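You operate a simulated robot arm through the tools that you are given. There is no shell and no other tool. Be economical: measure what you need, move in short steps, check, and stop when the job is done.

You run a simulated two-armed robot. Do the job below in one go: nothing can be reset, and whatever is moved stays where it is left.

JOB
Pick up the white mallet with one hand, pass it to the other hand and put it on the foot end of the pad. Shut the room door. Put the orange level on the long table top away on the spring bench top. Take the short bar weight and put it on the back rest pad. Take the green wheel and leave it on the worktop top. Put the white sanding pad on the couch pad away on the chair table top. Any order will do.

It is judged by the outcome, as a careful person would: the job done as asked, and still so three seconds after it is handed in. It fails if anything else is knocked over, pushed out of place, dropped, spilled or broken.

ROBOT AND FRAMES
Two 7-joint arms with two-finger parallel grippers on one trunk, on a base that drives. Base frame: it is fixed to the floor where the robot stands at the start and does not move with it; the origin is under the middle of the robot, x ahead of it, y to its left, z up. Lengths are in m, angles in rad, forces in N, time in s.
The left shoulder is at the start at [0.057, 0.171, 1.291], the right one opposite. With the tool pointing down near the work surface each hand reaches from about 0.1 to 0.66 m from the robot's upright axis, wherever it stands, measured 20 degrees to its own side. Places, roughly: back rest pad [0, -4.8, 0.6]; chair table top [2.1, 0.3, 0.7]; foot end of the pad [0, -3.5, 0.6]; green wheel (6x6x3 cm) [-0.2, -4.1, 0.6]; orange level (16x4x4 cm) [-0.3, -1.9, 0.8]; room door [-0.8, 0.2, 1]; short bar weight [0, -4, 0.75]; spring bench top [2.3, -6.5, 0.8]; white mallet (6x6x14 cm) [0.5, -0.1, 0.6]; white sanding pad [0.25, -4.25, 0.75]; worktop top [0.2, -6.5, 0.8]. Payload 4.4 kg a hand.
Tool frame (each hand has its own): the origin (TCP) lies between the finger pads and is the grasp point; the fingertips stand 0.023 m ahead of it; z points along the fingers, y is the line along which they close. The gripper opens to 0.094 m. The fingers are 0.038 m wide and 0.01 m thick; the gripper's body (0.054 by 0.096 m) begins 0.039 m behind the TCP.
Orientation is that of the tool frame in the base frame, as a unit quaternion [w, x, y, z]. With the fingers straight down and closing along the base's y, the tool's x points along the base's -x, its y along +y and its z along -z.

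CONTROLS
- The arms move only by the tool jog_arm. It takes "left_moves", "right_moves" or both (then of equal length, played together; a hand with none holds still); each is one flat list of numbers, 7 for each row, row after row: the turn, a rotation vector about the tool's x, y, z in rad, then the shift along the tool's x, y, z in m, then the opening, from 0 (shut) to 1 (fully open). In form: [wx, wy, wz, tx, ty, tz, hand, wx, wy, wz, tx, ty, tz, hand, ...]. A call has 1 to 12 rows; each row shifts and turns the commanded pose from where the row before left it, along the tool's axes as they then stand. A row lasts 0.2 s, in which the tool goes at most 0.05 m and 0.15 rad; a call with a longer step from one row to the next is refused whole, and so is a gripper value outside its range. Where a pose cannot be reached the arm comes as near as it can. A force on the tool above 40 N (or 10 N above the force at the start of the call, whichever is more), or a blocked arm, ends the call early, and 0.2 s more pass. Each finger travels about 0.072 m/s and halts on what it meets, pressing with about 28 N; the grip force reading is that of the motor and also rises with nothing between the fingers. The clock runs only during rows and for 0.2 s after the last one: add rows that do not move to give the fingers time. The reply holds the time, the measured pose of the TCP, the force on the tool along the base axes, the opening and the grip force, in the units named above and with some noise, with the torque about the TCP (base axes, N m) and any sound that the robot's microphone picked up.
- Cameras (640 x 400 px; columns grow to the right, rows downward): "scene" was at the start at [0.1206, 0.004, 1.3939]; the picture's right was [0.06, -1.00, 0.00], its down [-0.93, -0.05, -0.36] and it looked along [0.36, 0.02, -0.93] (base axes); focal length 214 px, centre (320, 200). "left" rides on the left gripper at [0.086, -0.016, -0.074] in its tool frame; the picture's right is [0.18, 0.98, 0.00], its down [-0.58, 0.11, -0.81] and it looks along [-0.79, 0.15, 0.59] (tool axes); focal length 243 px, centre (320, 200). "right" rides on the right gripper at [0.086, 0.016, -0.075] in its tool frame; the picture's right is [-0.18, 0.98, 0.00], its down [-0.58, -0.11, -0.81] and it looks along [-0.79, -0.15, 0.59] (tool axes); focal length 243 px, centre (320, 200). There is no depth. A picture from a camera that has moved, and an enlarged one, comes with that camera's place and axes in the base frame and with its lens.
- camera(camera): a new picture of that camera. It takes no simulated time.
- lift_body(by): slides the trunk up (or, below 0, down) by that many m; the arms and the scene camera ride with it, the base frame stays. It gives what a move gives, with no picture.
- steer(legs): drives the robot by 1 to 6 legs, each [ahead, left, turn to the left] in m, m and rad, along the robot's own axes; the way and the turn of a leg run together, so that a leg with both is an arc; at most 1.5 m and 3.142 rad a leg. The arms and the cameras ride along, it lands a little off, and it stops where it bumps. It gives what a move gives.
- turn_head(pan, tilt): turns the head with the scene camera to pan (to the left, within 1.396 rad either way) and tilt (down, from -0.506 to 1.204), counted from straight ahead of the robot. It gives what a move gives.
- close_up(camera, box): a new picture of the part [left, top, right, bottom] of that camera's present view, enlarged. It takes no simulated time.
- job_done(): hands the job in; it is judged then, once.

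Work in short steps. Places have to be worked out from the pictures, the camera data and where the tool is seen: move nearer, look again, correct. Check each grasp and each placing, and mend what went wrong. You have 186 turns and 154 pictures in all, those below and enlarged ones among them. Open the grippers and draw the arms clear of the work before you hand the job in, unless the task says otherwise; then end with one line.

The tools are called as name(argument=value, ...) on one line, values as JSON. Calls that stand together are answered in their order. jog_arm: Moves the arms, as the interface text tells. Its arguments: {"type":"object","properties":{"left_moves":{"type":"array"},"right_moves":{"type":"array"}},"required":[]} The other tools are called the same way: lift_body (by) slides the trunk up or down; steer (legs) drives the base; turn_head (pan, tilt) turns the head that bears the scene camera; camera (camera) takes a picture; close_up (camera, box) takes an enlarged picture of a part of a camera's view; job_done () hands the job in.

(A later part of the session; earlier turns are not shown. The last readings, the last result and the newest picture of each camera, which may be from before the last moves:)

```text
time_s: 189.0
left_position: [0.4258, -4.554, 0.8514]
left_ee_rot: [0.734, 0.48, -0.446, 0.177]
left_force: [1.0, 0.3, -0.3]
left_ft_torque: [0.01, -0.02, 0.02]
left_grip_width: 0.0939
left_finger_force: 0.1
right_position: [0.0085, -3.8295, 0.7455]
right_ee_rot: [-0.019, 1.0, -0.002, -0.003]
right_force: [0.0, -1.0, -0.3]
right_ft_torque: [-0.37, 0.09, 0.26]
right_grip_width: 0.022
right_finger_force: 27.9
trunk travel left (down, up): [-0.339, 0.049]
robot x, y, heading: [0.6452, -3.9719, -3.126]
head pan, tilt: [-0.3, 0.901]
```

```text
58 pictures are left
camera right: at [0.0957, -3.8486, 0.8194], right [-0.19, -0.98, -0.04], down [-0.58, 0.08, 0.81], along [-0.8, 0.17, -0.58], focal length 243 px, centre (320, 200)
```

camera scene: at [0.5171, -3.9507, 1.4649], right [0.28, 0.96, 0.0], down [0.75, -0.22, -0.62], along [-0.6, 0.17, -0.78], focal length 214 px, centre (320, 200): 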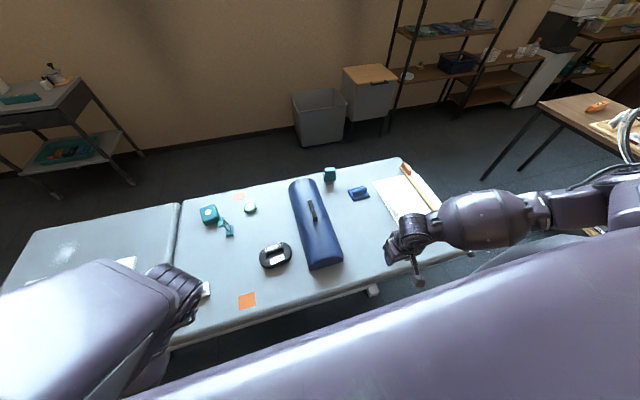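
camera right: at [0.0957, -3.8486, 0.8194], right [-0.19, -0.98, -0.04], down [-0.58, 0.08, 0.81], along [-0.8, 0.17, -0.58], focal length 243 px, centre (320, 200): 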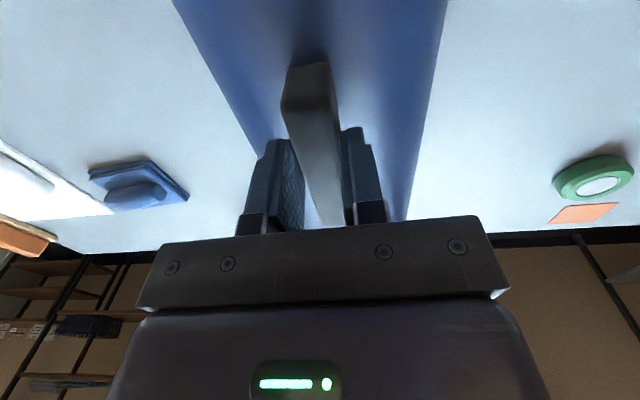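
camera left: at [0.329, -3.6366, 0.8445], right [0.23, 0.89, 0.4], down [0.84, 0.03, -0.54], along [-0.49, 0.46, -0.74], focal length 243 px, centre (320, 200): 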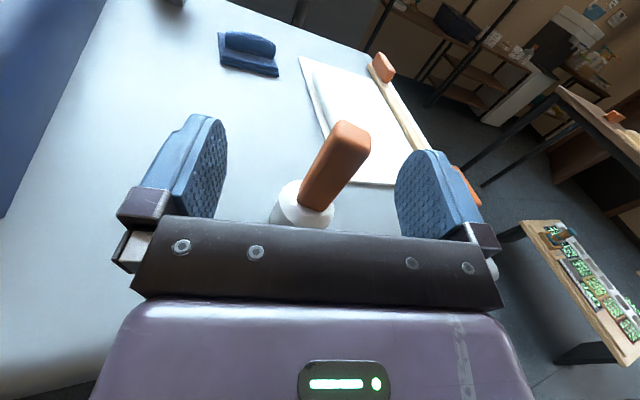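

Bar gripped (0.022). I lift it 8 cm and draw it slightly in, then drive 0.635 m along the couch toward the back-rest section.

jog_arm(right_moves=[0, 0, 0, 0, 0, -0.03, 0, 0, 0, 0, 0, 0, -0.04, 0, 0, 0, 0, 0.035, 0, -0.03, 0, 0, 0, 0, 0.035, 0, -0.01, 0])

steer(legs=[[0, 0.635, 0]])

camera(camera="right")

camera(camera="scene")

```text
time_s: 190.0
left_position: [0.4255, -4.5543, 0.8512]
left_ee_rot: [0.734, 0.48, -0.446, 0.178]
left_force: [0.0, 0.2, 0.2]
left_ft_torque: [-0.02, -0.02, -0.01]
left_grip_width: 0.0945
left_finger_force: 0.1
right_position: [0.0796, -3.8351, 0.8529]
right_ee_rot: [-0.019, 1.0, -0.004, -0.003]
right_force: [-0.3, 0.3, -6.2]
right_ft_torque: [-0.04, -0.06, 0.0]
right_grip_width: 0.0214
right_finger_force: 28.5
trunk travel left (down, up): [-0.339, 0.049]
robot x, y, heading: [0.6437, -3.9732, -3.125]
head pan, tilt: [-0.3, 0.901]
```

```text
time_s: 196.1
left_position: [0.4325, -5.1877, 0.8524]
left_ee_rot: [0.734, 0.48, -0.447, 0.177]
left_force: [-0.1, -0.1, -0.5]
left_ft_torque: [-0.01, -0.04, -0.01]
left_grip_width: 0.094
left_finger_force: 0.0
right_position: [0.0899, -4.4662, 0.8535]
right_ee_rot: [-0.018, 1.0, -0.004, -0.003]
right_force: [0.2, -0.1, -4.9]
right_ft_torque: [0.0, -0.07, -0.02]
right_grip_width: 0.0215
right_finger_force: 27.4
trunk travel left (down, up): [-0.339, 0.049]
robot x, y, heading: [0.6578, -4.6046, -3.13]
head pan, tilt: [-0.3, 0.901]
```

```text
57 pictures are left
camera right: at [0.1755, -4.4847, 0.9281], right [-0.19, -0.98, -0.04], down [-0.58, 0.08, 0.81], along [-0.79, 0.18, -0.58], focal length 243 px, centre (320, 200)
```

right: 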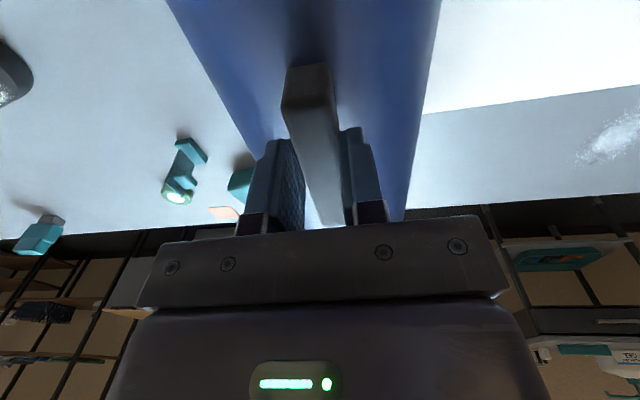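

```text
56 pictures are left
camera scene: at [0.5251, -4.5835, 1.4543], right [0.28, 0.96, 0.0], down [0.75, -0.22, -0.62], along [-0.6, 0.18, -0.78], focal length 214 px, centre (320, 200)
```

scene: 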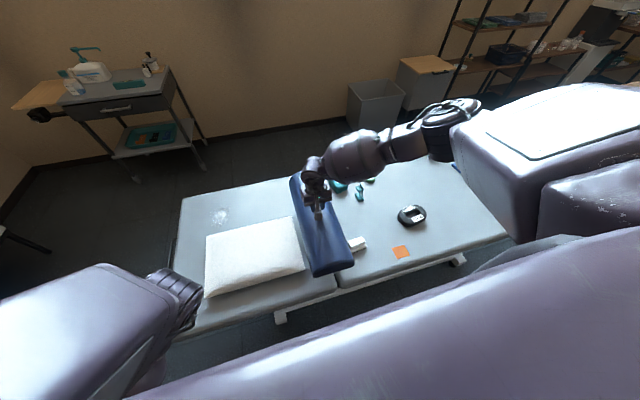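

The whole bolster came up: that "bar" is the bolster's handle, not the weight. I must put it back exactly; the real bar weight must be the 0.5 kg oval piece at about (0.11, -4.03). Driving back now.

steer(legs=[[0, -0.6325, 0]])

```text
time_s: 202.0
left_position: [0.4216, -4.558, 0.8547]
left_ee_rot: [0.737, 0.475, -0.45, 0.172]
left_force: [0.1, -0.1, 0.0]
left_ft_torque: [0.03, 0.0, -0.02]
left_grip_width: 0.094
left_finger_force: 0.0
right_position: [0.0876, -3.8288, 0.8536]
right_ee_rot: [-0.018, 1.0, -0.012, -0.003]
right_force: [0.4, -0.5, -5.4]
right_ft_torque: [-0.02, -0.04, 0.02]
right_grip_width: 0.0216
right_finger_force: 28.2
trunk travel left (down, up): [-0.339, 0.049]
robot x, y, heading: [0.6552, -3.9746, 3.141]
head pan, tilt: [-0.3, 0.901]
```

I correct the base by 1 cm and the small heading error before setting it down.

steer(legs=[[0.012, 0, 0.018]])

jog_arm(right_moves=[0, 0, 0, -0.033, 0, 0.005, 0, 0, 0, 0, -0.033, 0, 0.005, 0, 0, 0, 0, 0, 0, 0.03, 0, 0, 0, 0, 0, 0, 0.03, 0])

```text
time_s: 202.8
left_position: [0.42, -4.5639, 0.8543]
left_ee_rot: [0.735, 0.479, -0.445, 0.18]
left_force: [0.0, 0.1, -0.4]
left_ft_torque: [0.01, 0.0, 0.02]
left_grip_width: 0.094
left_finger_force: 0.0
right_position: [0.0713, -3.8401, 0.8535]
right_ee_rot: [-0.019, 1.0, -0.003, -0.002]
right_force: [-0.9, 0.4, -6.6]
right_ft_torque: [0.03, -0.08, 0.0]
right_grip_width: 0.0217
right_finger_force: 27.3
trunk travel left (down, up): [-0.339, 0.049]
robot x, y, heading: [0.6375, -3.9767, -3.125]
head pan, tilt: [-0.3, 0.901]
```

```text
time_s: 203.8
left_position: [0.4202, -4.564, 0.8548]
left_ee_rot: [0.735, 0.479, -0.445, 0.181]
left_force: [0.3, -0.9, -0.2]
left_ft_torque: [-0.01, -0.03, 0.0]
left_grip_width: 0.0938
left_finger_force: 0.0
right_position: [0.0072, -3.8388, 0.7845]
right_ee_rot: [-0.02, 1.0, -0.003, -0.002]
right_force: [-0.1, 0.4, -4.3]
right_ft_torque: [-0.04, -0.09, -0.02]
right_grip_width: 0.0216
right_finger_force: 27.8
trunk travel left (down, up): [-0.339, 0.049]
robot x, y, heading: [0.6413, -3.9751, -3.126]
head pan, tilt: [-0.3, 0.901]
```

Orientation matches. I correct y by 9 mm and lower onto the pad.

jog_arm(right_moves=[0, 0, 0, 0.001, -0.009, 0.01, 0, 0, 0, 0, 0, 0, 0.013, 0, 0, 0, 0, 0, 0, 0.012, 0])

```text
time_s: 204.6
left_position: [0.4199, -4.5632, 0.8543]
left_ee_rot: [0.735, 0.478, -0.445, 0.181]
left_force: [1.3, 0.4, -0.2]
left_ft_torque: [0.05, -0.02, 0.02]
left_grip_width: 0.0941
left_finger_force: 0.0
right_position: [0.0085, -3.8262, 0.7496]
right_ee_rot: [-0.018, 1.0, -0.003, -0.003]
right_force: [0.6, 0.2, -5.0]
right_ft_torque: [-0.02, -0.06, -0.02]
right_grip_width: 0.0218
right_finger_force: 28.0
trunk travel left (down, up): [-0.339, 0.049]
robot x, y, heading: [0.6382, -3.9725, -3.121]
head pan, tilt: [-0.3, 0.901]
```

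jog_arm(right_moves=[0, 0, 0, 0, 0.003, 0.003, 0, 0, 0, 0, 0, 0, 0.003, 0, 0, 0, 0, 0, 0, 0.002, 0])

close_up(camera="scene", box=[195, 160, 355, 280])

```text
time_s: 205.4
left_position: [0.4209, -4.5631, 0.8561]
left_ee_rot: [0.736, 0.478, -0.444, 0.179]
left_force: [0.0, 0.3, -0.1]
left_ft_torque: [0.04, 0.0, 0.0]
left_grip_width: 0.0939
left_finger_force: 0.0
right_position: [0.0071, -3.8285, 0.7456]
right_ee_rot: [-0.019, 1.0, -0.004, -0.005]
right_force: [2.8, 7.6, 26.5]
right_ft_torque: [-0.22, -0.05, -0.01]
right_grip_width: 0.0224
right_finger_force: 27.9
trunk travel left (down, up): [-0.339, 0.049]
robot x, y, heading: [0.6422, -3.9757, -3.127]
head pan, tilt: [-0.3, 0.901]
```

```text
3.33 times, centred on (275, 220) of scene
camera zoom: at [0.5127, -3.955, 1.4549], right [0.28, 0.96, 0.0], down [0.75, -0.22, -0.62], along [-0.6, 0.17, -0.78], focal length 715 px, centre (470, 133)
```

zoom: 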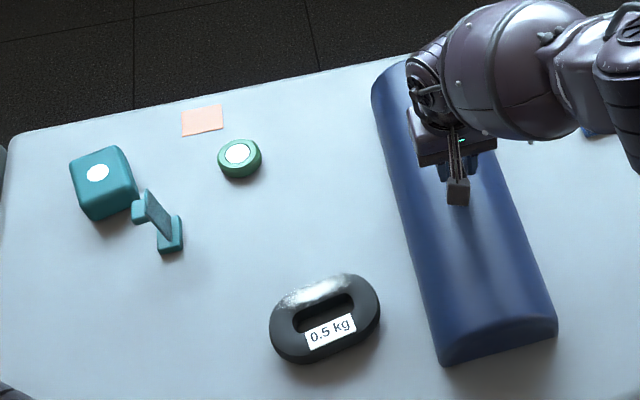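

The bolster is back within a few millimetres of its place and rests on the pad. I release and rise.

jog_arm(right_moves=[0, 0, 0, 0, 0, 0, 0.4, 0, 0, 0, 0, 0, 0, 0.6, 0, 0, 0, 0, 0, 0, 0.6, 0, 0, 0, 0, 0, -0.02, 0.6, 0, 0, 0, 0, 0, -0.04, 0.6, 0, 0, 0, 0, 0, -0.04, 0.8])

close_up(camera="scene", box=[195, 160, 355, 280])

```text
time_s: 206.8
left_position: [0.4203, -4.5636, 0.855]
left_ee_rot: [0.735, 0.478, -0.445, 0.18]
left_force: [0.5, 0.0, 0.3]
left_ft_torque: [0.02, -0.02, -0.01]
left_grip_width: 0.0941
left_finger_force: 0.1
right_position: [0.0116, -3.8321, 0.8438]
right_ee_rot: [-0.02, 1.0, -0.003, -0.003]
right_force: [-0.4, 0.6, -0.6]
right_ft_torque: [-0.01, 0.01, -0.05]
right_grip_width: 0.075
right_finger_force: 0.0
trunk travel left (down, up): [-0.339, 0.049]
robot x, y, heading: [0.6397, -3.9788, -3.123]
head pan, tilt: [-0.3, 0.901]
```

```text
3.33 times, centred on (275, 220) of scene
camera zoom: at [0.5104, -3.9551, 1.4544], right [0.28, 0.96, 0.0], down [0.75, -0.22, -0.62], along [-0.6, 0.17, -0.78], focal length 715 px, centre (470, 133)
```

zoom: 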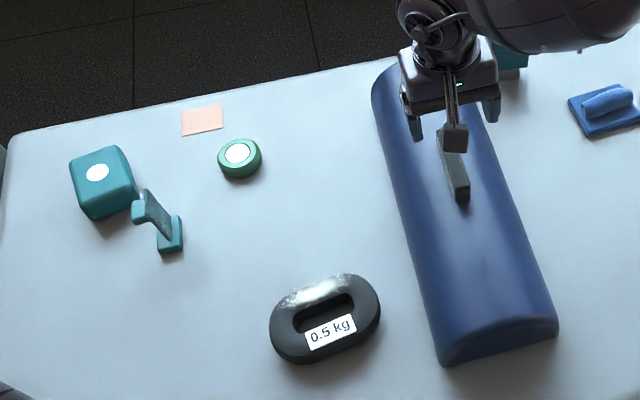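

Bolster is restored. The 0.5 kg weight lies with its long axis along y at about (0.107, -4.025). I sidestep 15 cm, yaw the right hand 90° so it closes along x, and hover over it.

steer(legs=[[0, 0.15, 0]])

jog_arm(right_moves=[0, 0, 0.143, 0, 0, 0, 1, 0, 0, 0.143, 0, 0, 0, 1, 0, 0, 0.143, 0, 0, 0, 1, 0, 0, 0.143, 0, 0, 0, 1, 0, 0, 0.143, 0, 0, 0, 1, 0, 0, 0.143, 0, 0, 0, 1, 0, 0, 0.143, 0, 0, 0, 1, 0, 0, 0.143, 0, 0, 0, 1, 0, 0, 0.143, 0, 0, 0, 1, 0, 0, 0.143, 0, 0, 0, 1, 0, 0, 0.143, 0, 0, 0, 1])

```text
time_s: 208.8
left_position: [0.4225, -4.7132, 0.8543]
left_ee_rot: [0.735, 0.478, -0.445, 0.18]
left_force: [-0.3, -0.4, -0.5]
left_ft_torque: [0.02, 0.01, 0.0]
left_grip_width: 0.094
left_finger_force: 0.1
right_position: [0.0137, -3.9826, 0.8422]
right_ee_rot: [-0.02, 1.0, -0.003, -0.003]
right_force: [0.2, -1.2, 0.3]
right_ft_torque: [0.0, 0.01, 0.03]
right_grip_width: 0.0753
right_finger_force: 0.0
trunk travel left (down, up): [-0.339, 0.049]
robot x, y, heading: [0.6442, -4.1272, -3.125]
head pan, tilt: [-0.3, 0.901]
```

```text
time_s: 211.2
left_position: [0.4238, -4.7133, 0.8551]
left_ee_rot: [0.736, 0.478, -0.444, 0.18]
left_force: [-0.2, 0.9, -0.2]
left_ft_torque: [0.0, 0.0, 0.03]
left_grip_width: 0.0939
left_finger_force: 0.0
right_position: [0.0159, -3.9812, 0.8423]
right_ee_rot: [0.013, -0.705, 0.709, 0.015]
right_force: [0.0, -0.1, -0.6]
right_ft_torque: [0.02, 0.02, -0.02]
right_grip_width: 0.0937
right_finger_force: 0.0
trunk travel left (down, up): [-0.339, 0.049]
robot x, y, heading: [0.6392, -4.1248, -3.124]
head pan, tilt: [-0.3, 0.901]
```

Now over the weight.

jog_arm(right_moves=[0, 0, 0, 0.016, -0.03, 0.02, 1, 0, 0, 0, 0.016, -0.03, 0.02, 1, 0, 0, 0, 0.017, -0.031, 0.02, 1])

camera(camera="right")

close_up(camera="scene", box=[220, 180, 380, 300])

```text
time_s: 212.0
left_position: [0.4224, -4.7145, 0.854]
left_ee_rot: [0.735, 0.479, -0.444, 0.18]
left_force: [0.3, 0.4, 1.2]
left_ft_torque: [0.03, -0.01, 0.02]
left_grip_width: 0.0941
left_finger_force: 0.0
right_position: [0.106, -4.0294, 0.7801]
right_ee_rot: [0.012, -0.705, 0.709, 0.015]
right_force: [-0.1, -1.0, -0.1]
right_ft_torque: [0.01, 0.0, 0.03]
right_grip_width: 0.0943
right_finger_force: 0.0
trunk travel left (down, up): [-0.339, 0.049]
robot x, y, heading: [0.6398, -4.1263, -3.129]
head pan, tilt: [-0.3, 0.901]
```

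```text
53 pictures are left
camera right: at [0.0899, -4.1181, 0.8519], right [-0.98, 0.19, 0.01], down [0.12, 0.55, 0.83], along [0.15, 0.81, -0.56], focal length 243 px, centre (320, 200)
```

right: 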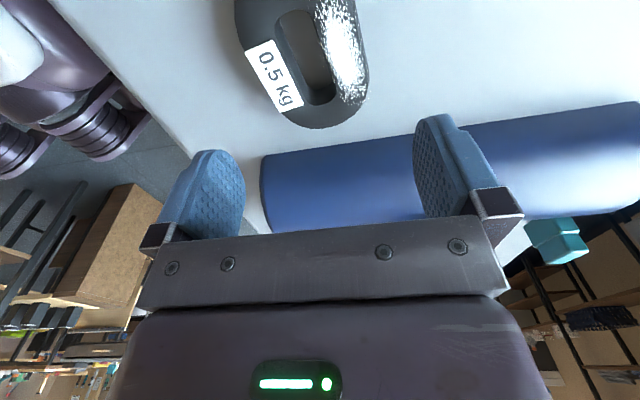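

```text
3.33 times, centred on (300, 240) of scene
camera zoom: at [0.5129, -4.1059, 1.4544], right [0.28, 0.96, 0.0], down [0.75, -0.22, -0.62], along [-0.6, 0.17, -0.78], focal length 715 px, centre (387, 67)
```

zoom: 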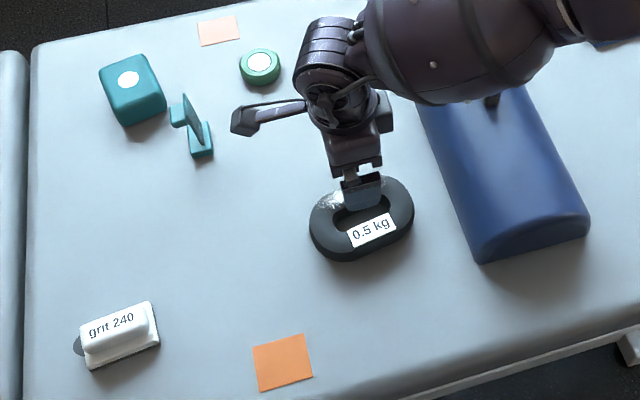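

The sanding pad ("grit 240") is confirmed too. The weight is ~9.5 cm wide with a 3.6 cm slot, so I grip its near bar (x≈0.149) with one finger in the slot; first align and come down to 0.70.

jog_arm(right_moves=[0, 0, 0, -0.002, -0.021, 0, 0.6, 0, 0, 0, -0.003, -0.022, 0, 0.58, 0, 0, 0, 0, 0, 0.04, 0.58, 0, 0, 0, 0, 0, 0.035, 0.58])

camera(camera="right")

```text
time_s: 213.0
left_position: [0.4225, -4.7142, 0.8556]
left_ee_rot: [0.736, 0.478, -0.444, 0.18]
left_force: [-0.5, 0.0, 0.2]
left_ft_torque: [-0.01, 0.01, 0.02]
left_grip_width: 0.0939
left_finger_force: 0.1
right_position: [0.1472, -4.0239, 0.7057]
right_ee_rot: [0.012, -0.705, 0.709, 0.014]
right_force: [-1.1, 0.4, 0.2]
right_ft_torque: [0.02, 0.0, 0.0]
right_grip_width: 0.0543
right_finger_force: 0.0
trunk travel left (down, up): [-0.339, 0.049]
robot x, y, heading: [0.6375, -4.1257, -3.126]
head pan, tilt: [-0.3, 0.901]
```

```text
51 pictures are left
camera right: at [0.1319, -4.112, 0.7778], right [-0.98, 0.19, 0.01], down [0.12, 0.55, 0.83], along [0.15, 0.81, -0.56], focal length 243 px, centre (320, 200)
```

right: 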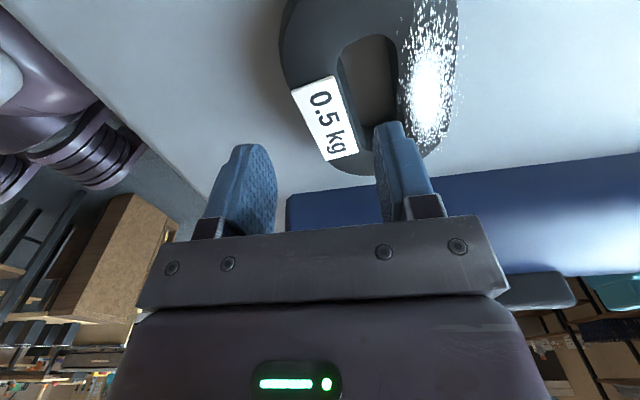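

Alignment is right: one finger heads into the slot, the other outside the near bar. I descend and close.

jog_arm(right_moves=[0, 0, -0.06, 0, 0, 0.02, 0.58, 0, 0, 0, 0, 0, 0.02, 0.58, 0, 0, 0, 0, 0, 0.012, 0.58, 0, 0, 0, 0, 0, 0, 0.2, 0, 0, 0, 0, 0, 0, 0, 0, 0, 0, 0, 0, 0, 0, 0, 0, 0, 0, 0, 0, 0])

camera(camera="right")

```text
time_s: 214.6
left_position: [0.422, -4.713, 0.8543]
left_ee_rot: [0.735, 0.479, -0.444, 0.181]
left_force: [-0.5, -0.3, 0.3]
left_ft_torque: [0.01, 0.02, 0.01]
left_grip_width: 0.094
left_finger_force: 0.0
right_position: [0.1477, -4.0206, 0.6528]
right_ee_rot: [-0.012, 0.726, -0.687, -0.015]
right_force: [2.7, 0.6, 7.3]
right_ft_torque: [-0.17, -0.31, 0.58]
right_grip_width: 0.0338
right_finger_force: 27.7
trunk travel left (down, up): [-0.339, 0.049]
robot x, y, heading: [0.6433, -4.1303, -3.122]
head pan, tilt: [-0.3, 0.901]
```

```text
50 pictures are left
camera right: at [0.1367, -4.1089, 0.7261], right [-0.99, 0.13, 0.01], down [0.08, 0.56, 0.83], along [0.1, 0.82, -0.56], focal length 243 px, centre (320, 200)
```

right: 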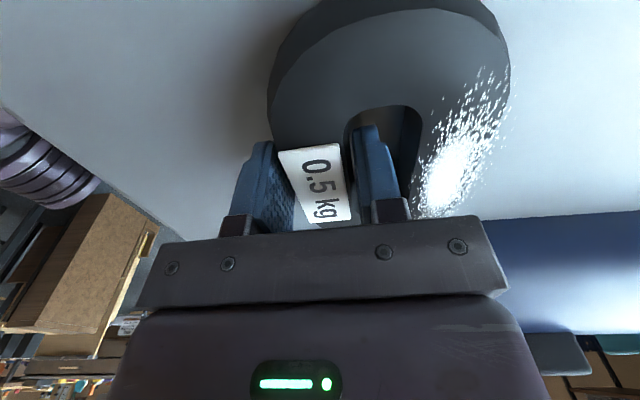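

Firm grip (0.034). I lift and rotate the hand back to nominal yaw so the weight lies along x.

jog_arm(right_moves=[0, 0, 0, 0, 0, -0.045, 0, 0, 0, 0, 0, 0, -0.045, 0, 0, 0, -0.148, 0, 0, -0.02, 0, 0, 0, -0.148, 0, 0, 0, 0, 0, 0, -0.148, 0, 0, 0, 0, 0, 0, -0.148, 0, 0, 0, 0, 0, 0, -0.148, 0, 0, 0, 0, 0, 0, -0.148, 0, 0, 0, 0, 0, 0, -0.148, 0, 0, 0, 0, 0, 0, -0.148, 0, 0, 0, 0, 0, 0, -0.148, 0, 0, 0, 0, 0, 0, -0.148, 0, 0, 0, 0])

steer(legs=[[0, 0.42, 0]])

camera(camera="right")

camera(camera="scene")

```text
time_s: 217.2
left_position: [0.4227, -4.7136, 0.8541]
left_ee_rot: [0.735, 0.479, -0.444, 0.181]
left_force: [0.2, 0.2, -0.1]
left_ft_torque: [-0.02, 0.01, 0.01]
left_grip_width: 0.094
left_finger_force: 0.0
right_position: [0.1458, -4.0235, 0.7634]
right_ee_rot: [-0.019, 1.0, -0.018, -0.004]
right_force: [0.2, -0.2, -5.2]
right_ft_torque: [0.13, -0.06, -0.01]
right_grip_width: 0.0336
right_finger_force: 27.9
trunk travel left (down, up): [-0.339, 0.049]
robot x, y, heading: [0.6463, -4.1269, -3.131]
head pan, tilt: [-0.3, 0.901]
```

```text
time_s: 221.4
left_position: [0.4281, -5.136, 0.8546]
left_ee_rot: [0.736, 0.478, -0.445, 0.179]
left_force: [-0.5, 0.7, -0.5]
left_ft_torque: [-0.01, 0.0, -0.04]
left_grip_width: 0.0943
left_finger_force: 0.1
right_position: [0.1535, -4.4459, 0.7629]
right_ee_rot: [-0.019, 1.0, -0.02, -0.003]
right_force: [0.2, -0.7, -5.6]
right_ft_torque: [0.14, -0.01, -0.01]
right_grip_width: 0.0338
right_finger_force: 28.0
trunk travel left (down, up): [-0.339, 0.049]
robot x, y, heading: [0.6499, -4.5493, -3.125]
head pan, tilt: [-0.3, 0.901]
```

```text
49 pictures are left
camera right: at [0.2398, -4.4674, 0.8374], right [-0.22, -0.97, -0.04], down [-0.57, 0.1, 0.81], along [-0.79, 0.2, -0.58], focal length 243 px, centre (320, 200)
```

right: 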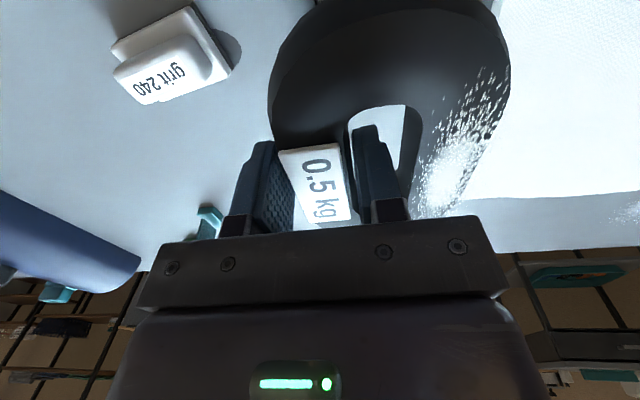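

```text
48 pictures are left
camera scene: at [0.5187, -4.5286, 1.4543], right [0.28, 0.96, 0.0], down [0.75, -0.22, -0.62], along [-0.6, 0.18, -0.78], focal length 214 px, centre (320, 200)
```

scene: 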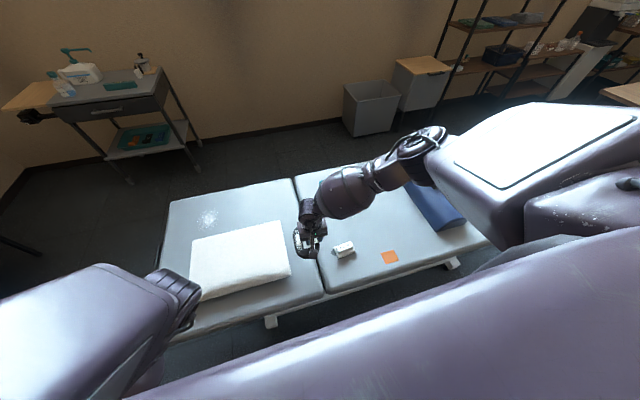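

The free strip between seam (y≈-4.444) and pillow (y≈-4.557) is 11 cm and the weight is 9.5 cm wide; I centre it at y≈-4.50 and lower to just above the pad.

jog_arm(right_moves=[0, 0, 0, 0, 0.025, 0, 0, 0, 0, 0, 0, 0, 0.04, 0, 0, 0, 0, 0, 0, 0.04, 0, 0, 0, 0, 0, 0, 0.015, 0])

close_up(camera="scene", box=[220, 190, 380, 310])

```text
time_s: 222.4
left_position: [0.4273, -5.1367, 0.8555]
left_ee_rot: [0.736, 0.477, -0.446, 0.179]
left_force: [0.2, 0.3, 0.5]
left_ft_torque: [0.0, -0.02, -0.02]
left_grip_width: 0.094
left_finger_force: 0.1
right_position: [0.1521, -4.4669, 0.6665]
right_ee_rot: [-0.019, 1.0, -0.02, -0.003]
right_force: [0.2, -0.6, -4.6]
right_ft_torque: [0.15, 0.02, -0.01]
right_grip_width: 0.034
right_finger_force: 28.1
trunk travel left (down, up): [-0.339, 0.049]
robot x, y, heading: [0.6473, -4.549, -3.123]
head pan, tilt: [-0.3, 0.901]
```

```text
3.33 times, centred on (300, 250) of scene
camera zoom: at [0.5188, -4.528, 1.4543], right [0.28, 0.96, 0.0], down [0.75, -0.22, -0.62], along [-0.6, 0.18, -0.78], focal length 715 px, centre (387, 33)
```

zoom: 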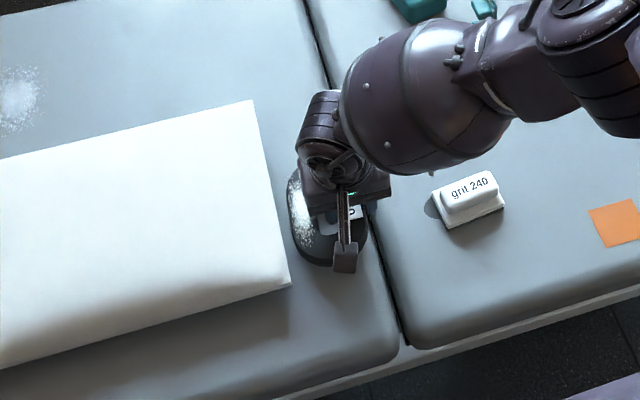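

It fits between pillow and seam. I lower the last bit and release.

jog_arm(right_moves=[0, 0, 0, 0, 0, 0.007, 0, 0, 0, 0, 0, 0, 0.006, 0, 0, 0, 0, 0, 0, 0, 0.3, 0, 0, 0, 0, 0, 0, 0.55, 0, 0, 0, 0, 0, 0, 0.55, 0, 0, 0, 0, 0, -0.03, 0.55, 0, 0, 0, 0, 0, -0.045, 0.55, 0, 0, 0, 0, 0, -0.045, 0.8])

close_up(camera="scene", box=[220, 190, 380, 310])

```text
time_s: 224.2
left_position: [0.4263, -5.1357, 0.8553]
left_ee_rot: [0.736, 0.477, -0.445, 0.178]
left_force: [0.0, 0.6, 0.0]
left_ft_torque: [0.02, -0.01, 0.0]
left_grip_width: 0.094
left_finger_force: 0.1
right_position: [0.1529, -4.4704, 0.7754]
right_ee_rot: [-0.018, 1.0, -0.021, -0.003]
right_force: [-0.8, -0.1, 0.1]
right_ft_torque: [0.03, 0.03, 0.0]
right_grip_width: 0.0752
right_finger_force: 0.1
trunk travel left (down, up): [-0.339, 0.049]
robot x, y, heading: [0.6494, -4.5496, -3.129]
head pan, tilt: [-0.3, 0.901]
```

```text
3.33 times, centred on (300, 250) of scene
camera zoom: at [0.5194, -4.5283, 1.4544], right [0.28, 0.96, 0.0], down [0.75, -0.22, -0.62], along [-0.6, 0.18, -0.78], focal length 715 px, centre (387, 33)
```

zoom: 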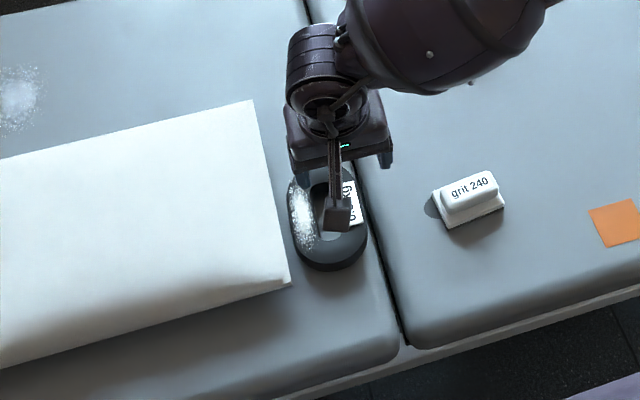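

Weight placed on the back rest. For the green wheel I go round the head end to the couch's other side; I back off, turn left to face the far end of the room and look.

jog_arm(right_moves=[0, 0, 0, 0.04, 0, -0.03, 0.8, 0, 0, 0, 0.04, 0, -0.03, 0.8, 0, 0, 0, 0.04, 0, -0.02, 0.8])

steer(legs=[[-0.15, 0, 0], [0, 0, 1.56]])

turn_head(pan=-0.3, tilt=0.5)

camera(camera="scene")

```text
time_s: 225.0
left_position: [0.4277, -5.1369, 0.8543]
left_ee_rot: [0.736, 0.478, -0.445, 0.179]
left_force: [0.2, 0.4, 0.4]
left_ft_torque: [0.01, 0.0, -0.04]
left_grip_width: 0.0939
left_finger_force: 0.1
right_position: [0.274, -4.4807, 0.8532]
right_ee_rot: [-0.018, 1.0, -0.022, -0.004]
right_force: [0.7, -0.5, -0.9]
right_ft_torque: [-0.03, -0.04, -0.02]
right_grip_width: 0.0753
right_finger_force: 0.0
trunk travel left (down, up): [-0.339, 0.049]
robot x, y, heading: [0.6497, -4.5494, -3.123]
head pan, tilt: [-0.3, 0.901]
```

```text
time_s: 230.2
left_position: [1.3804, -4.7887, 0.8551]
left_ee_rot: [0.404, 0.653, 0.013, 0.641]
left_force: [0.6, -0.1, 0.1]
left_ft_torque: [0.0, 0.01, -0.01]
left_grip_width: 0.0939
left_finger_force: 0.1
right_position: [0.7196, -4.9217, 0.8525]
right_ee_rot: [-0.012, 0.732, 0.681, -0.016]
right_force: [-0.1, -0.7, 0.1]
right_ft_torque: [-0.03, 0.01, 0.0]
right_grip_width: 0.0751
right_finger_force: 0.0
trunk travel left (down, up): [-0.339, 0.049]
robot x, y, heading: [0.8003, -4.5516, -1.586]
head pan, tilt: [-0.3, 0.901]
```

```text
time_s: 231.0
left_position: [1.3804, -4.7882, 0.8545]
left_ee_rot: [0.405, 0.652, 0.012, 0.641]
left_force: [-0.6, -0.1, -0.5]
left_ft_torque: [-0.01, -0.01, 0.0]
left_grip_width: 0.0943
left_finger_force: 0.1
right_position: [0.7195, -4.9208, 0.8522]
right_ee_rot: [-0.011, 0.732, 0.681, -0.016]
right_force: [0.5, 0.1, -0.5]
right_ft_torque: [-0.01, -0.02, -0.02]
right_grip_width: 0.0752
right_finger_force: 0.0
trunk travel left (down, up): [-0.339, 0.049]
robot x, y, heading: [0.8044, -4.5504, -1.591]
head pan, tilt: [-0.3, 0.499]
```

```text
45 pictures are left
camera scene: at [0.7697, -4.6905, 1.4881], right [-0.95, 0.31, 0.0], down [0.15, 0.46, -0.88], along [-0.27, -0.83, -0.48], focal length 214 px, centre (320, 200)
```

scene: 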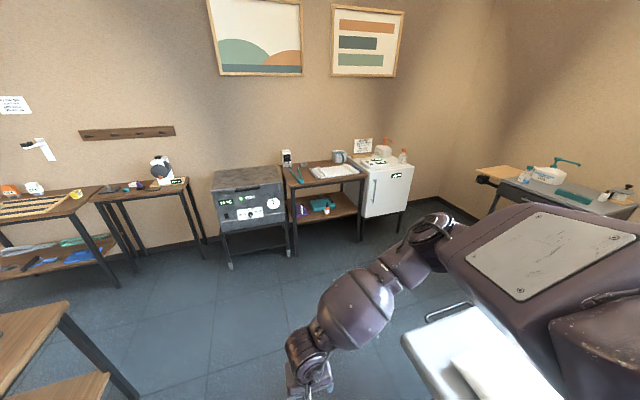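

The west side is cramped at this end. To use trunk lean for reach I need the left arm in a settled pose, so I raise it and turn it back toward nominal.

jog_arm(left_moves=[0, 0, 0, 0.033, 0.0217, 0.006, 0.5, 0, 0, 0, 0.033, 0.0217, 0.006, 0.5, 0, 0, 0, 0.033, 0.0217, 0.006, 0.5, 0.12, -0.028, -0.073, 0.01, 0, 0, 0.5, 0.12, -0.028, -0.073, 0, 0, 0, 0.5, 0.12, -0.028, -0.073, 0, 0, 0, 0.5, 0.12, -0.028, -0.073, 0, 0, 0, 0.5, 0.12, -0.028, -0.073, 0, 0, 0, 0.5, 0.12, -0.028, -0.073, 0, 0, 0, 0.5, 0.12, -0.028, -0.073, 0, 0, 0, 0.5, 0.12, -0.028, -0.073, 0, 0, 0, 0.5])

```text
time_s: 231.6
left_position: [1.4061, -4.6897, 0.9085]
left_ee_rot: [0.308, 0.648, 0.119, 0.687]
left_force: [0.5, 0.6, -0.4]
left_ft_torque: [0.0, 0.0, -0.01]
left_grip_width: 0.0468
left_finger_force: 0.0
right_position: [0.7201, -4.9216, 0.8541]
right_ee_rot: [-0.012, 0.732, 0.681, -0.017]
right_force: [0.6, 0.3, 0.0]
right_ft_torque: [0.0, 0.01, 0.01]
right_grip_width: 0.0756
right_finger_force: 0.0
trunk travel left (down, up): [-0.339, 0.049]
robot x, y, heading: [0.803, -4.5497, -1.587]
head pan, tilt: [-0.3, 0.499]
stopped in row 2 (left hand): the arm was blocked; the commanded pose is now the measured one
```

jog_arm(left_moves=[0.04, -0.01, -0.024, 0.008, 0.005, 0, 0.5, 0.04, -0.01, -0.024, 0.008, 0.005, 0, 0.5, 0.04, -0.01, -0.024, 0.008, 0.005, 0, 0.5, 0.06, -0.014, -0.036, 0.01, 0, 0, 0.5, 0.08, -0.02, -0.05, 0.01, 0, 0, 0.5, 0.1, -0.024, -0.06, 0, 0, 0, 0.5, 0.12, -0.028, -0.073, 0, 0, 0, 0.5, 0.12, -0.028, -0.073, 0, 0, 0, 0.5, 0.12, -0.028, -0.073, 0, 0, 0, 0.5, 0.12, -0.028, -0.073, 0, 0, 0, 0.5, 0.12, -0.028, -0.073, 0, 0, 0, 0.5, 0.12, -0.028, -0.073, 0, 0, 0, 0.5])

```text
time_s: 232.5
left_position: [1.4163, -4.61, 0.9478]
left_ee_rot: [0.227, 0.647, 0.27, 0.676]
left_force: [0.7, 0.3, -0.4]
left_ft_torque: [-0.01, 0.02, -0.02]
left_grip_width: 0.0469
left_finger_force: 0.1
right_position: [0.7195, -4.9215, 0.8526]
right_ee_rot: [-0.012, 0.732, 0.681, -0.016]
right_force: [-1.2, 0.1, 0.1]
right_ft_torque: [0.0, 0.01, 0.0]
right_grip_width: 0.0753
right_finger_force: 0.0
trunk travel left (down, up): [-0.339, 0.049]
robot x, y, heading: [0.8054, -4.5447, -1.582]
head pan, tilt: [-0.3, 0.499]
stopped in row 4 (left hand): the arm was blocked; the commanded pose is now the measured one
```

jog_arm(left_moves=[0.05, -0.025, -0.02, 0, 0, 0, 0.5, 0.1, -0.05, -0.04, 0, 0, 0, 0.5, 0.1, -0.05, -0.04, 0, 0, 0, 0.5, 0.1, -0.05, -0.04, 0, 0, 0, 0.5, 0.1, -0.05, -0.04, 0, 0, 0, 0.5, 0.1, -0.05, -0.04, 0, 0, 0, 0.5, 0.1, -0.05, -0.04, 0, 0, 0, 0.5, 0.1, -0.05, -0.04, 0, 0, 0, 0.5, 0.1, -0.05, -0.04, 0, 0, 0, 0.5, 0.1, -0.05, -0.04, 0, 0, 0, 0.5, 0.1, -0.05, -0.04, 0, 0, 0, 0.5, 0.1, -0.05, -0.04, 0, 0, 0, 0.5])

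lift_body(by=-0.03)

```text
time_s: 235.1
left_position: [1.4447, -4.6178, 1.0029]
left_ee_rot: [0.045, 0.748, 0.642, 0.16]
left_force: [-0.1, 0.9, 0.3]
left_ft_torque: [0.0, 0.0, 0.01]
left_grip_width: 0.0467
left_finger_force: 0.0
left hand out of reach, approached as far as the arm can: row 7, 8, 9, 10, 11, 12
right_position: [0.7191, -4.9202, 0.8526]
right_ee_rot: [-0.011, 0.732, 0.681, -0.016]
right_force: [-0.4, 1.3, 0.3]
right_ft_torque: [0.02, -0.02, -0.02]
right_grip_width: 0.0752
right_finger_force: 0.1
trunk travel left (down, up): [-0.339, 0.049]
robot x, y, heading: [0.8, -4.5453, -1.59]
head pan, tilt: [-0.3, 0.499]
```

```text
time_s: 235.9
left_position: [1.4448, -4.6181, 0.9738]
left_ee_rot: [0.047, 0.748, 0.643, 0.16]
left_force: [-0.3, 0.4, 0.3]
left_ft_torque: [0.0, 0.02, 0.01]
left_grip_width: 0.0472
left_finger_force: 0.0
right_position: [0.72, -4.9207, 0.8226]
right_ee_rot: [-0.011, 0.732, 0.682, -0.015]
right_force: [0.3, 0.1, 0.1]
right_ft_torque: [-0.02, -0.01, 0.0]
right_grip_width: 0.0752
right_finger_force: 0.1
trunk travel left (down, up): [-0.309, 0.079]
robot x, y, heading: [0.7997, -4.5456, -1.587]
head pan, tilt: [-0.3, 0.499]
```

The left arm is settled near nominal and the trunk moves freely again. I turn back to face the couch and line up with the green wheel (-0.165, -4.107), close to the couch edge.

steer(legs=[[0, 0, -1.55], [0, -0.29, 0], [0.21, 0, 0]])

lift_body(by=-0.15)

turn_head(pan=-0.2, tilt=0.8)

camera(camera="scene")

```text
time_s: 244.1
left_position: [0.5554, -4.8945, 0.9736]
left_ee_rot: [0.146, 0.983, -0.069, 0.082]
left_force: [0.0, 0.4, 0.7]
left_ft_torque: [-0.02, 0.02, 0.01]
left_grip_width: 0.0469
left_finger_force: 0.1
right_position: [0.2417, -4.1743, 0.8235]
right_ee_rot: [-0.019, 0.999, -0.028, -0.005]
right_force: [0.6, 0.8, 0.5]
right_ft_torque: [0.0, -0.01, 0.02]
right_grip_width: 0.0752
right_finger_force: 0.0
trunk travel left (down, up): [-0.309, 0.079]
robot x, y, heading: [0.616, -4.2473, 3.138]
head pan, tilt: [-0.3, 0.499]
stopped in leg 3: the robot was blocked; the commanded pose is now the measured one
```

```text
time_s: 245.9
left_position: [0.5634, -4.8948, 0.8293]
left_ee_rot: [0.142, 0.976, -0.082, 0.144]
left_force: [0.7, 0.3, 0.9]
left_ft_torque: [0.03, 0.03, 0.01]
left_grip_width: 0.047
left_finger_force: 0.0
right_position: [0.2397, -4.1737, 0.6743]
right_ee_rot: [-0.018, 0.999, -0.03, -0.006]
right_force: [-0.2, 0.2, -0.5]
right_ft_torque: [0.0, 0.01, -0.02]
right_grip_width: 0.0754
right_finger_force: 0.0
trunk travel left (down, up): [-0.159, 0.229]
robot x, y, heading: [0.6161, -4.2495, 3.14]
head pan, tilt: [-0.3, 0.499]
```

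```text
time_s: 246.7
left_position: [0.5623, -4.895, 0.8297]
left_ee_rot: [0.141, 0.976, -0.083, 0.144]
left_force: [-0.2, 0.6, -0.4]
left_ft_torque: [0.04, 0.0, 0.01]
left_grip_width: 0.0469
left_finger_force: 0.0
right_position: [0.2403, -4.1745, 0.6727]
right_ee_rot: [-0.019, 0.999, -0.029, -0.004]
right_force: [-0.1, -0.1, -1.0]
right_ft_torque: [0.04, -0.03, -0.01]
right_grip_width: 0.0753
right_finger_force: 0.0
trunk travel left (down, up): [-0.159, 0.229]
robot x, y, heading: [0.6158, -4.2489, 3.136]
head pan, tilt: [-0.201, 0.799]
```

```text
44 pictures are left
camera scene: at [0.3675, -4.2318, 1.2693], right [0.2, 0.98, 0.0], down [0.7, -0.15, -0.7], along [-0.68, 0.14, -0.72], focal length 214 px, centre (320, 200)
```

scene: 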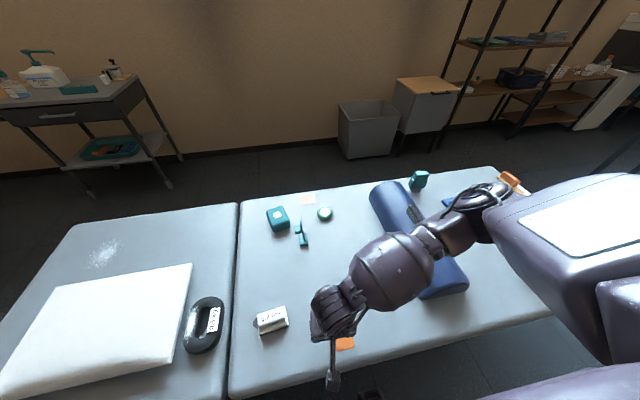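

The couch stopped the base at x=0.616, fine. With the lean the reach is better. I raise the hand and move it above the green wheel at about (-0.150, -4.106).

jog_arm(right_moves=[0, 0, 0, 0, 0, -0.045, 0.9, 0, 0, 0, 0, 0, -0.045, 0.9, 0, 0, 0, -0.0433, -0.0076, 0, 0.9, 0, 0, 0, -0.0433, -0.0076, 0, 0.9, 0, 0, 0, -0.0433, -0.0076, 0, 0.9, 0, 0, 0, -0.0433, -0.0076, 0, 0.9, 0, 0, 0, -0.0433, -0.0076, 0, 0.9, 0, 0, 0, -0.0433, -0.0076, 0, 0.9, 0, 0, 0, -0.0433, -0.0076, 0, 0.9, 0, 0, 0, -0.0433, -0.0076, 0, 0.9, 0, 0, 0, -0.0433, -0.0076, 0, 0.9])

camera(camera="right")

```text
time_s: 249.1
left_position: [0.5621, -4.8949, 0.8293]
left_ee_rot: [0.141, 0.976, -0.082, 0.143]
left_force: [0.6, 0.0, -0.2]
left_ft_torque: [-0.01, -0.01, 0.03]
left_grip_width: 0.0473
left_finger_force: 0.0
right_position: [-0.145, -4.0879, 0.7687]
right_ee_rot: [-0.018, 0.999, -0.029, -0.002]
right_force: [-0.7, 0.6, -0.5]
right_ft_torque: [-0.01, 0.01, -0.02]
right_grip_width: 0.0847
right_finger_force: 0.1
trunk travel left (down, up): [-0.159, 0.229]
robot x, y, heading: [0.6129, -4.254, 3.134]
head pan, tilt: [-0.201, 0.799]
```

```text
43 pictures are left
camera right: at [-0.0587, -4.1098, 0.842], right [-0.24, -0.97, -0.04], down [-0.57, 0.11, 0.81], along [-0.79, 0.22, -0.58], focal length 243 px, centre (320, 200)
```

right: 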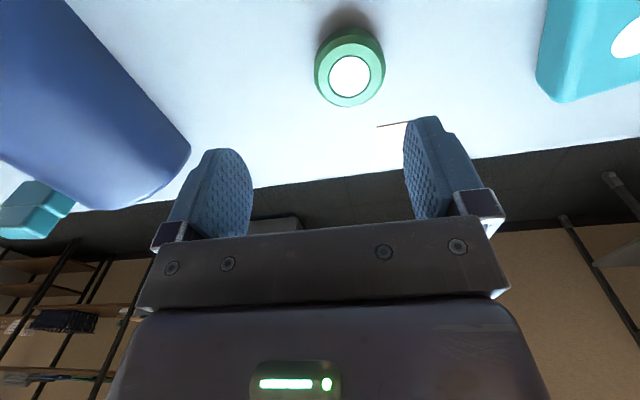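

Wheel centre ≈(-0.157, -4.100). I correct and descend around it, then close.

jog_arm(right_moves=[0, 0, 0, -0.012, 0.012, 0.03, 0.95, 0, 0, 0, 0, 0, 0.04, 0.95, 0, 0, 0, 0, 0, 0.04, 0.95, 0, 0, 0, 0, 0, 0.008, 0.95])

camera(camera="right")

```text
time_s: 250.1
left_position: [0.5623, -4.8945, 0.8287]
left_ee_rot: [0.141, 0.976, -0.082, 0.144]
left_force: [-0.3, -0.5, -0.6]
left_ft_torque: [-0.02, -0.01, 0.02]
left_grip_width: 0.0472
left_finger_force: 0.0
right_position: [-0.1573, -4.0922, 0.649]
right_ee_rot: [-0.02, 0.999, -0.029, -0.003]
right_force: [0.1, 0.2, -0.2]
right_ft_torque: [0.01, 0.03, -0.05]
right_grip_width: 0.0893
right_finger_force: 0.1
trunk travel left (down, up): [-0.159, 0.229]
robot x, y, heading: [0.614, -4.2465, 3.139]
head pan, tilt: [-0.201, 0.799]
```

```text
42 pictures are left
camera right: at [-0.0715, -4.1157, 0.7239], right [-0.24, -0.97, -0.04], down [-0.57, 0.11, 0.81], along [-0.79, 0.22, -0.58], focal length 243 px, centre (320, 200)
```

right: 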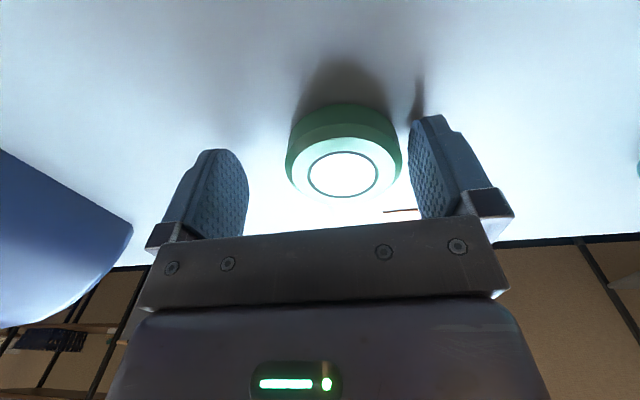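

jog_arm(right_moves=[0, 0, 0, 0.005, 0.01, 0, 0.95, 0, 0, 0, 0, 0, 0, 0.8, 0, 0, 0, 0, 0, 0, 0.5, 0, 0, 0, 0, 0, 0, 0.3, 0, 0, 0, 0, 0, 0, 0, 0, 0, 0, 0, 0, 0, 0, 0, 0, 0, 0, 0, 0, 0])

jog_arm(right_moves=[0, 0, 0, 0, 0, -0.04, 0, 0, 0, 0, 0, 0, -0.045, 0, 0, 0, 0, 0, 0, -0.045, 0, 0, 0, 0, 0.04, 0, -0.02, 0, 0, 0, 0, 0.045, 0, 0, 0, 0, 0, 0, 0.045, 0, 0, 0, 0, 0, 0, 0.045, 0, 0, 0, 0, 0, 0, 0.045, 0, 0, 0, 0, 0, 0, 0.045, 0, 0, 0, 0, 0, 0, 0.045, 0, 0, 0])

```text
time_s: 251.7
left_position: [0.5625, -4.8944, 0.8296]
left_ee_rot: [0.141, 0.976, -0.082, 0.144]
left_force: [-0.3, 0.2, 0.0]
left_ft_torque: [-0.02, 0.02, 0.05]
left_grip_width: 0.0469
left_finger_force: 0.0
right_position: [-0.152, -4.1037, 0.6503]
right_ee_rot: [-0.019, 0.999, -0.03, -0.005]
right_force: [-0.3, 0.1, 0.1]
right_ft_torque: [0.0, -0.02, 0.0]
right_grip_width: 0.0588
right_finger_force: 27.7
trunk travel left (down, up): [-0.159, 0.229]
robot x, y, heading: [0.6142, -4.2495, 3.14]
head pan, tilt: [-0.201, 0.799]
```

```text
time_s: 253.9
left_position: [0.5639, -4.8943, 0.8303]
left_ee_rot: [0.141, 0.976, -0.082, 0.144]
left_force: [0.2, -0.5, -0.2]
left_ft_torque: [0.0, 0.0, 0.0]
left_grip_width: 0.0472
left_finger_force: 0.1
right_position: [0.1589, -4.126, 0.7961]
right_ee_rot: [-0.019, 0.999, -0.03, -0.004]
right_force: [0.5, -0.2, -1.1]
right_ft_torque: [-0.04, 0.0, 0.02]
right_grip_width: 0.0589
right_finger_force: 27.9
trunk travel left (down, up): [-0.159, 0.229]
robot x, y, heading: [0.6158, -4.2497, 3.134]
head pan, tilt: [-0.201, 0.799]
```

Wheel is held (0.059). I raise the trunk, back off, turn toward the far wall and drive to the worktop.

lift_body(by=0.17)

steer(legs=[[-0.12, 0, 0], [0, 0, 1.57], [1.25, 0, 0], [0, -0.35, 0]])

turn_head(pan=0.0, tilt=0.6)

camera(camera="scene")

```text
time_s: 255.8
left_position: [0.5621, -4.894, 0.9995]
left_ee_rot: [0.14, 0.976, -0.082, 0.144]
left_force: [-1.2, 0.6, -0.5]
left_ft_torque: [0.0, -0.01, 0.05]
left_grip_width: 0.0471
left_finger_force: 0.0
right_position: [0.157, -4.1269, 0.9652]
right_ee_rot: [-0.02, 0.999, -0.029, -0.003]
right_force: [-0.7, 0.7, -0.7]
right_ft_torque: [0.0, -0.01, -0.01]
right_grip_width: 0.0589
right_finger_force: 27.6
trunk travel left (down, up): [-0.329, 0.059]
robot x, y, heading: [0.6178, -4.2473, 3.139]
head pan, tilt: [-0.201, 0.799]
```

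```text
time_s: 270.1
left_position: [1.0576, -5.5398, 0.9998]
left_ee_rot: [-0.005, 0.739, 0.643, 0.201]
left_force: [-0.3, 0.6, -0.6]
left_ft_torque: [-0.02, 0.05, 0.01]
left_grip_width: 0.0471
left_finger_force: 0.0
right_position: [0.3025, -5.9691, 0.9681]
right_ee_rot: [-0.01, 0.717, 0.697, -0.016]
right_force: [-0.2, -0.7, -1.4]
right_ft_torque: [-0.02, 0.0, -0.02]
right_grip_width: 0.0585
right_finger_force: 28.1
trunk travel left (down, up): [-0.329, 0.059]
robot x, y, heading: [0.4094, -5.5065, -1.544]
head pan, tilt: [-0.201, 0.799]
```

```text
time_s: 270.8
left_position: [1.0572, -5.5406, 1.0002]
left_ee_rot: [-0.006, 0.739, 0.643, 0.201]
left_force: [-0.4, -0.3, 0.7]
left_ft_torque: [-0.03, 0.0, -0.01]
left_grip_width: 0.0471
left_finger_force: 0.2
right_position: [0.3022, -5.9691, 0.967]
right_ee_rot: [-0.01, 0.717, 0.697, -0.016]
right_force: [-0.6, 0.1, -0.2]
right_ft_torque: [0.01, 0.01, -0.01]
right_grip_width: 0.0583
right_finger_force: 28.1
trunk travel left (down, up): [-0.329, 0.059]
robot x, y, heading: [0.4102, -5.5067, -1.543]
head pan, tilt: [0.0, 0.6]
```

```text
41 pictures are left
camera scene: at [0.4135, -5.6531, 1.4688], right [-1.0, -0.03, 0.0], down [-0.01, 0.57, -0.82], along [0.02, -0.82, -0.57], focal length 214 px, centre (320, 200)
```

scene: 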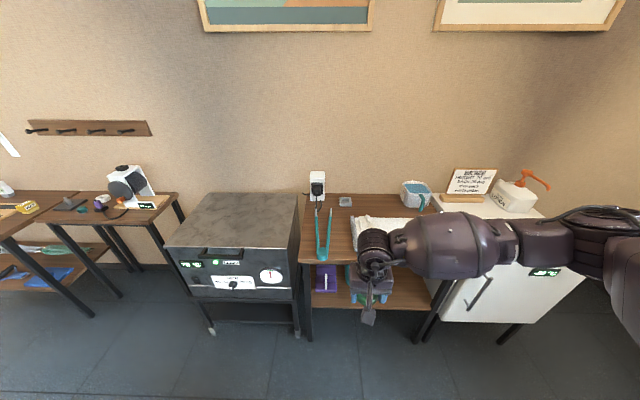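

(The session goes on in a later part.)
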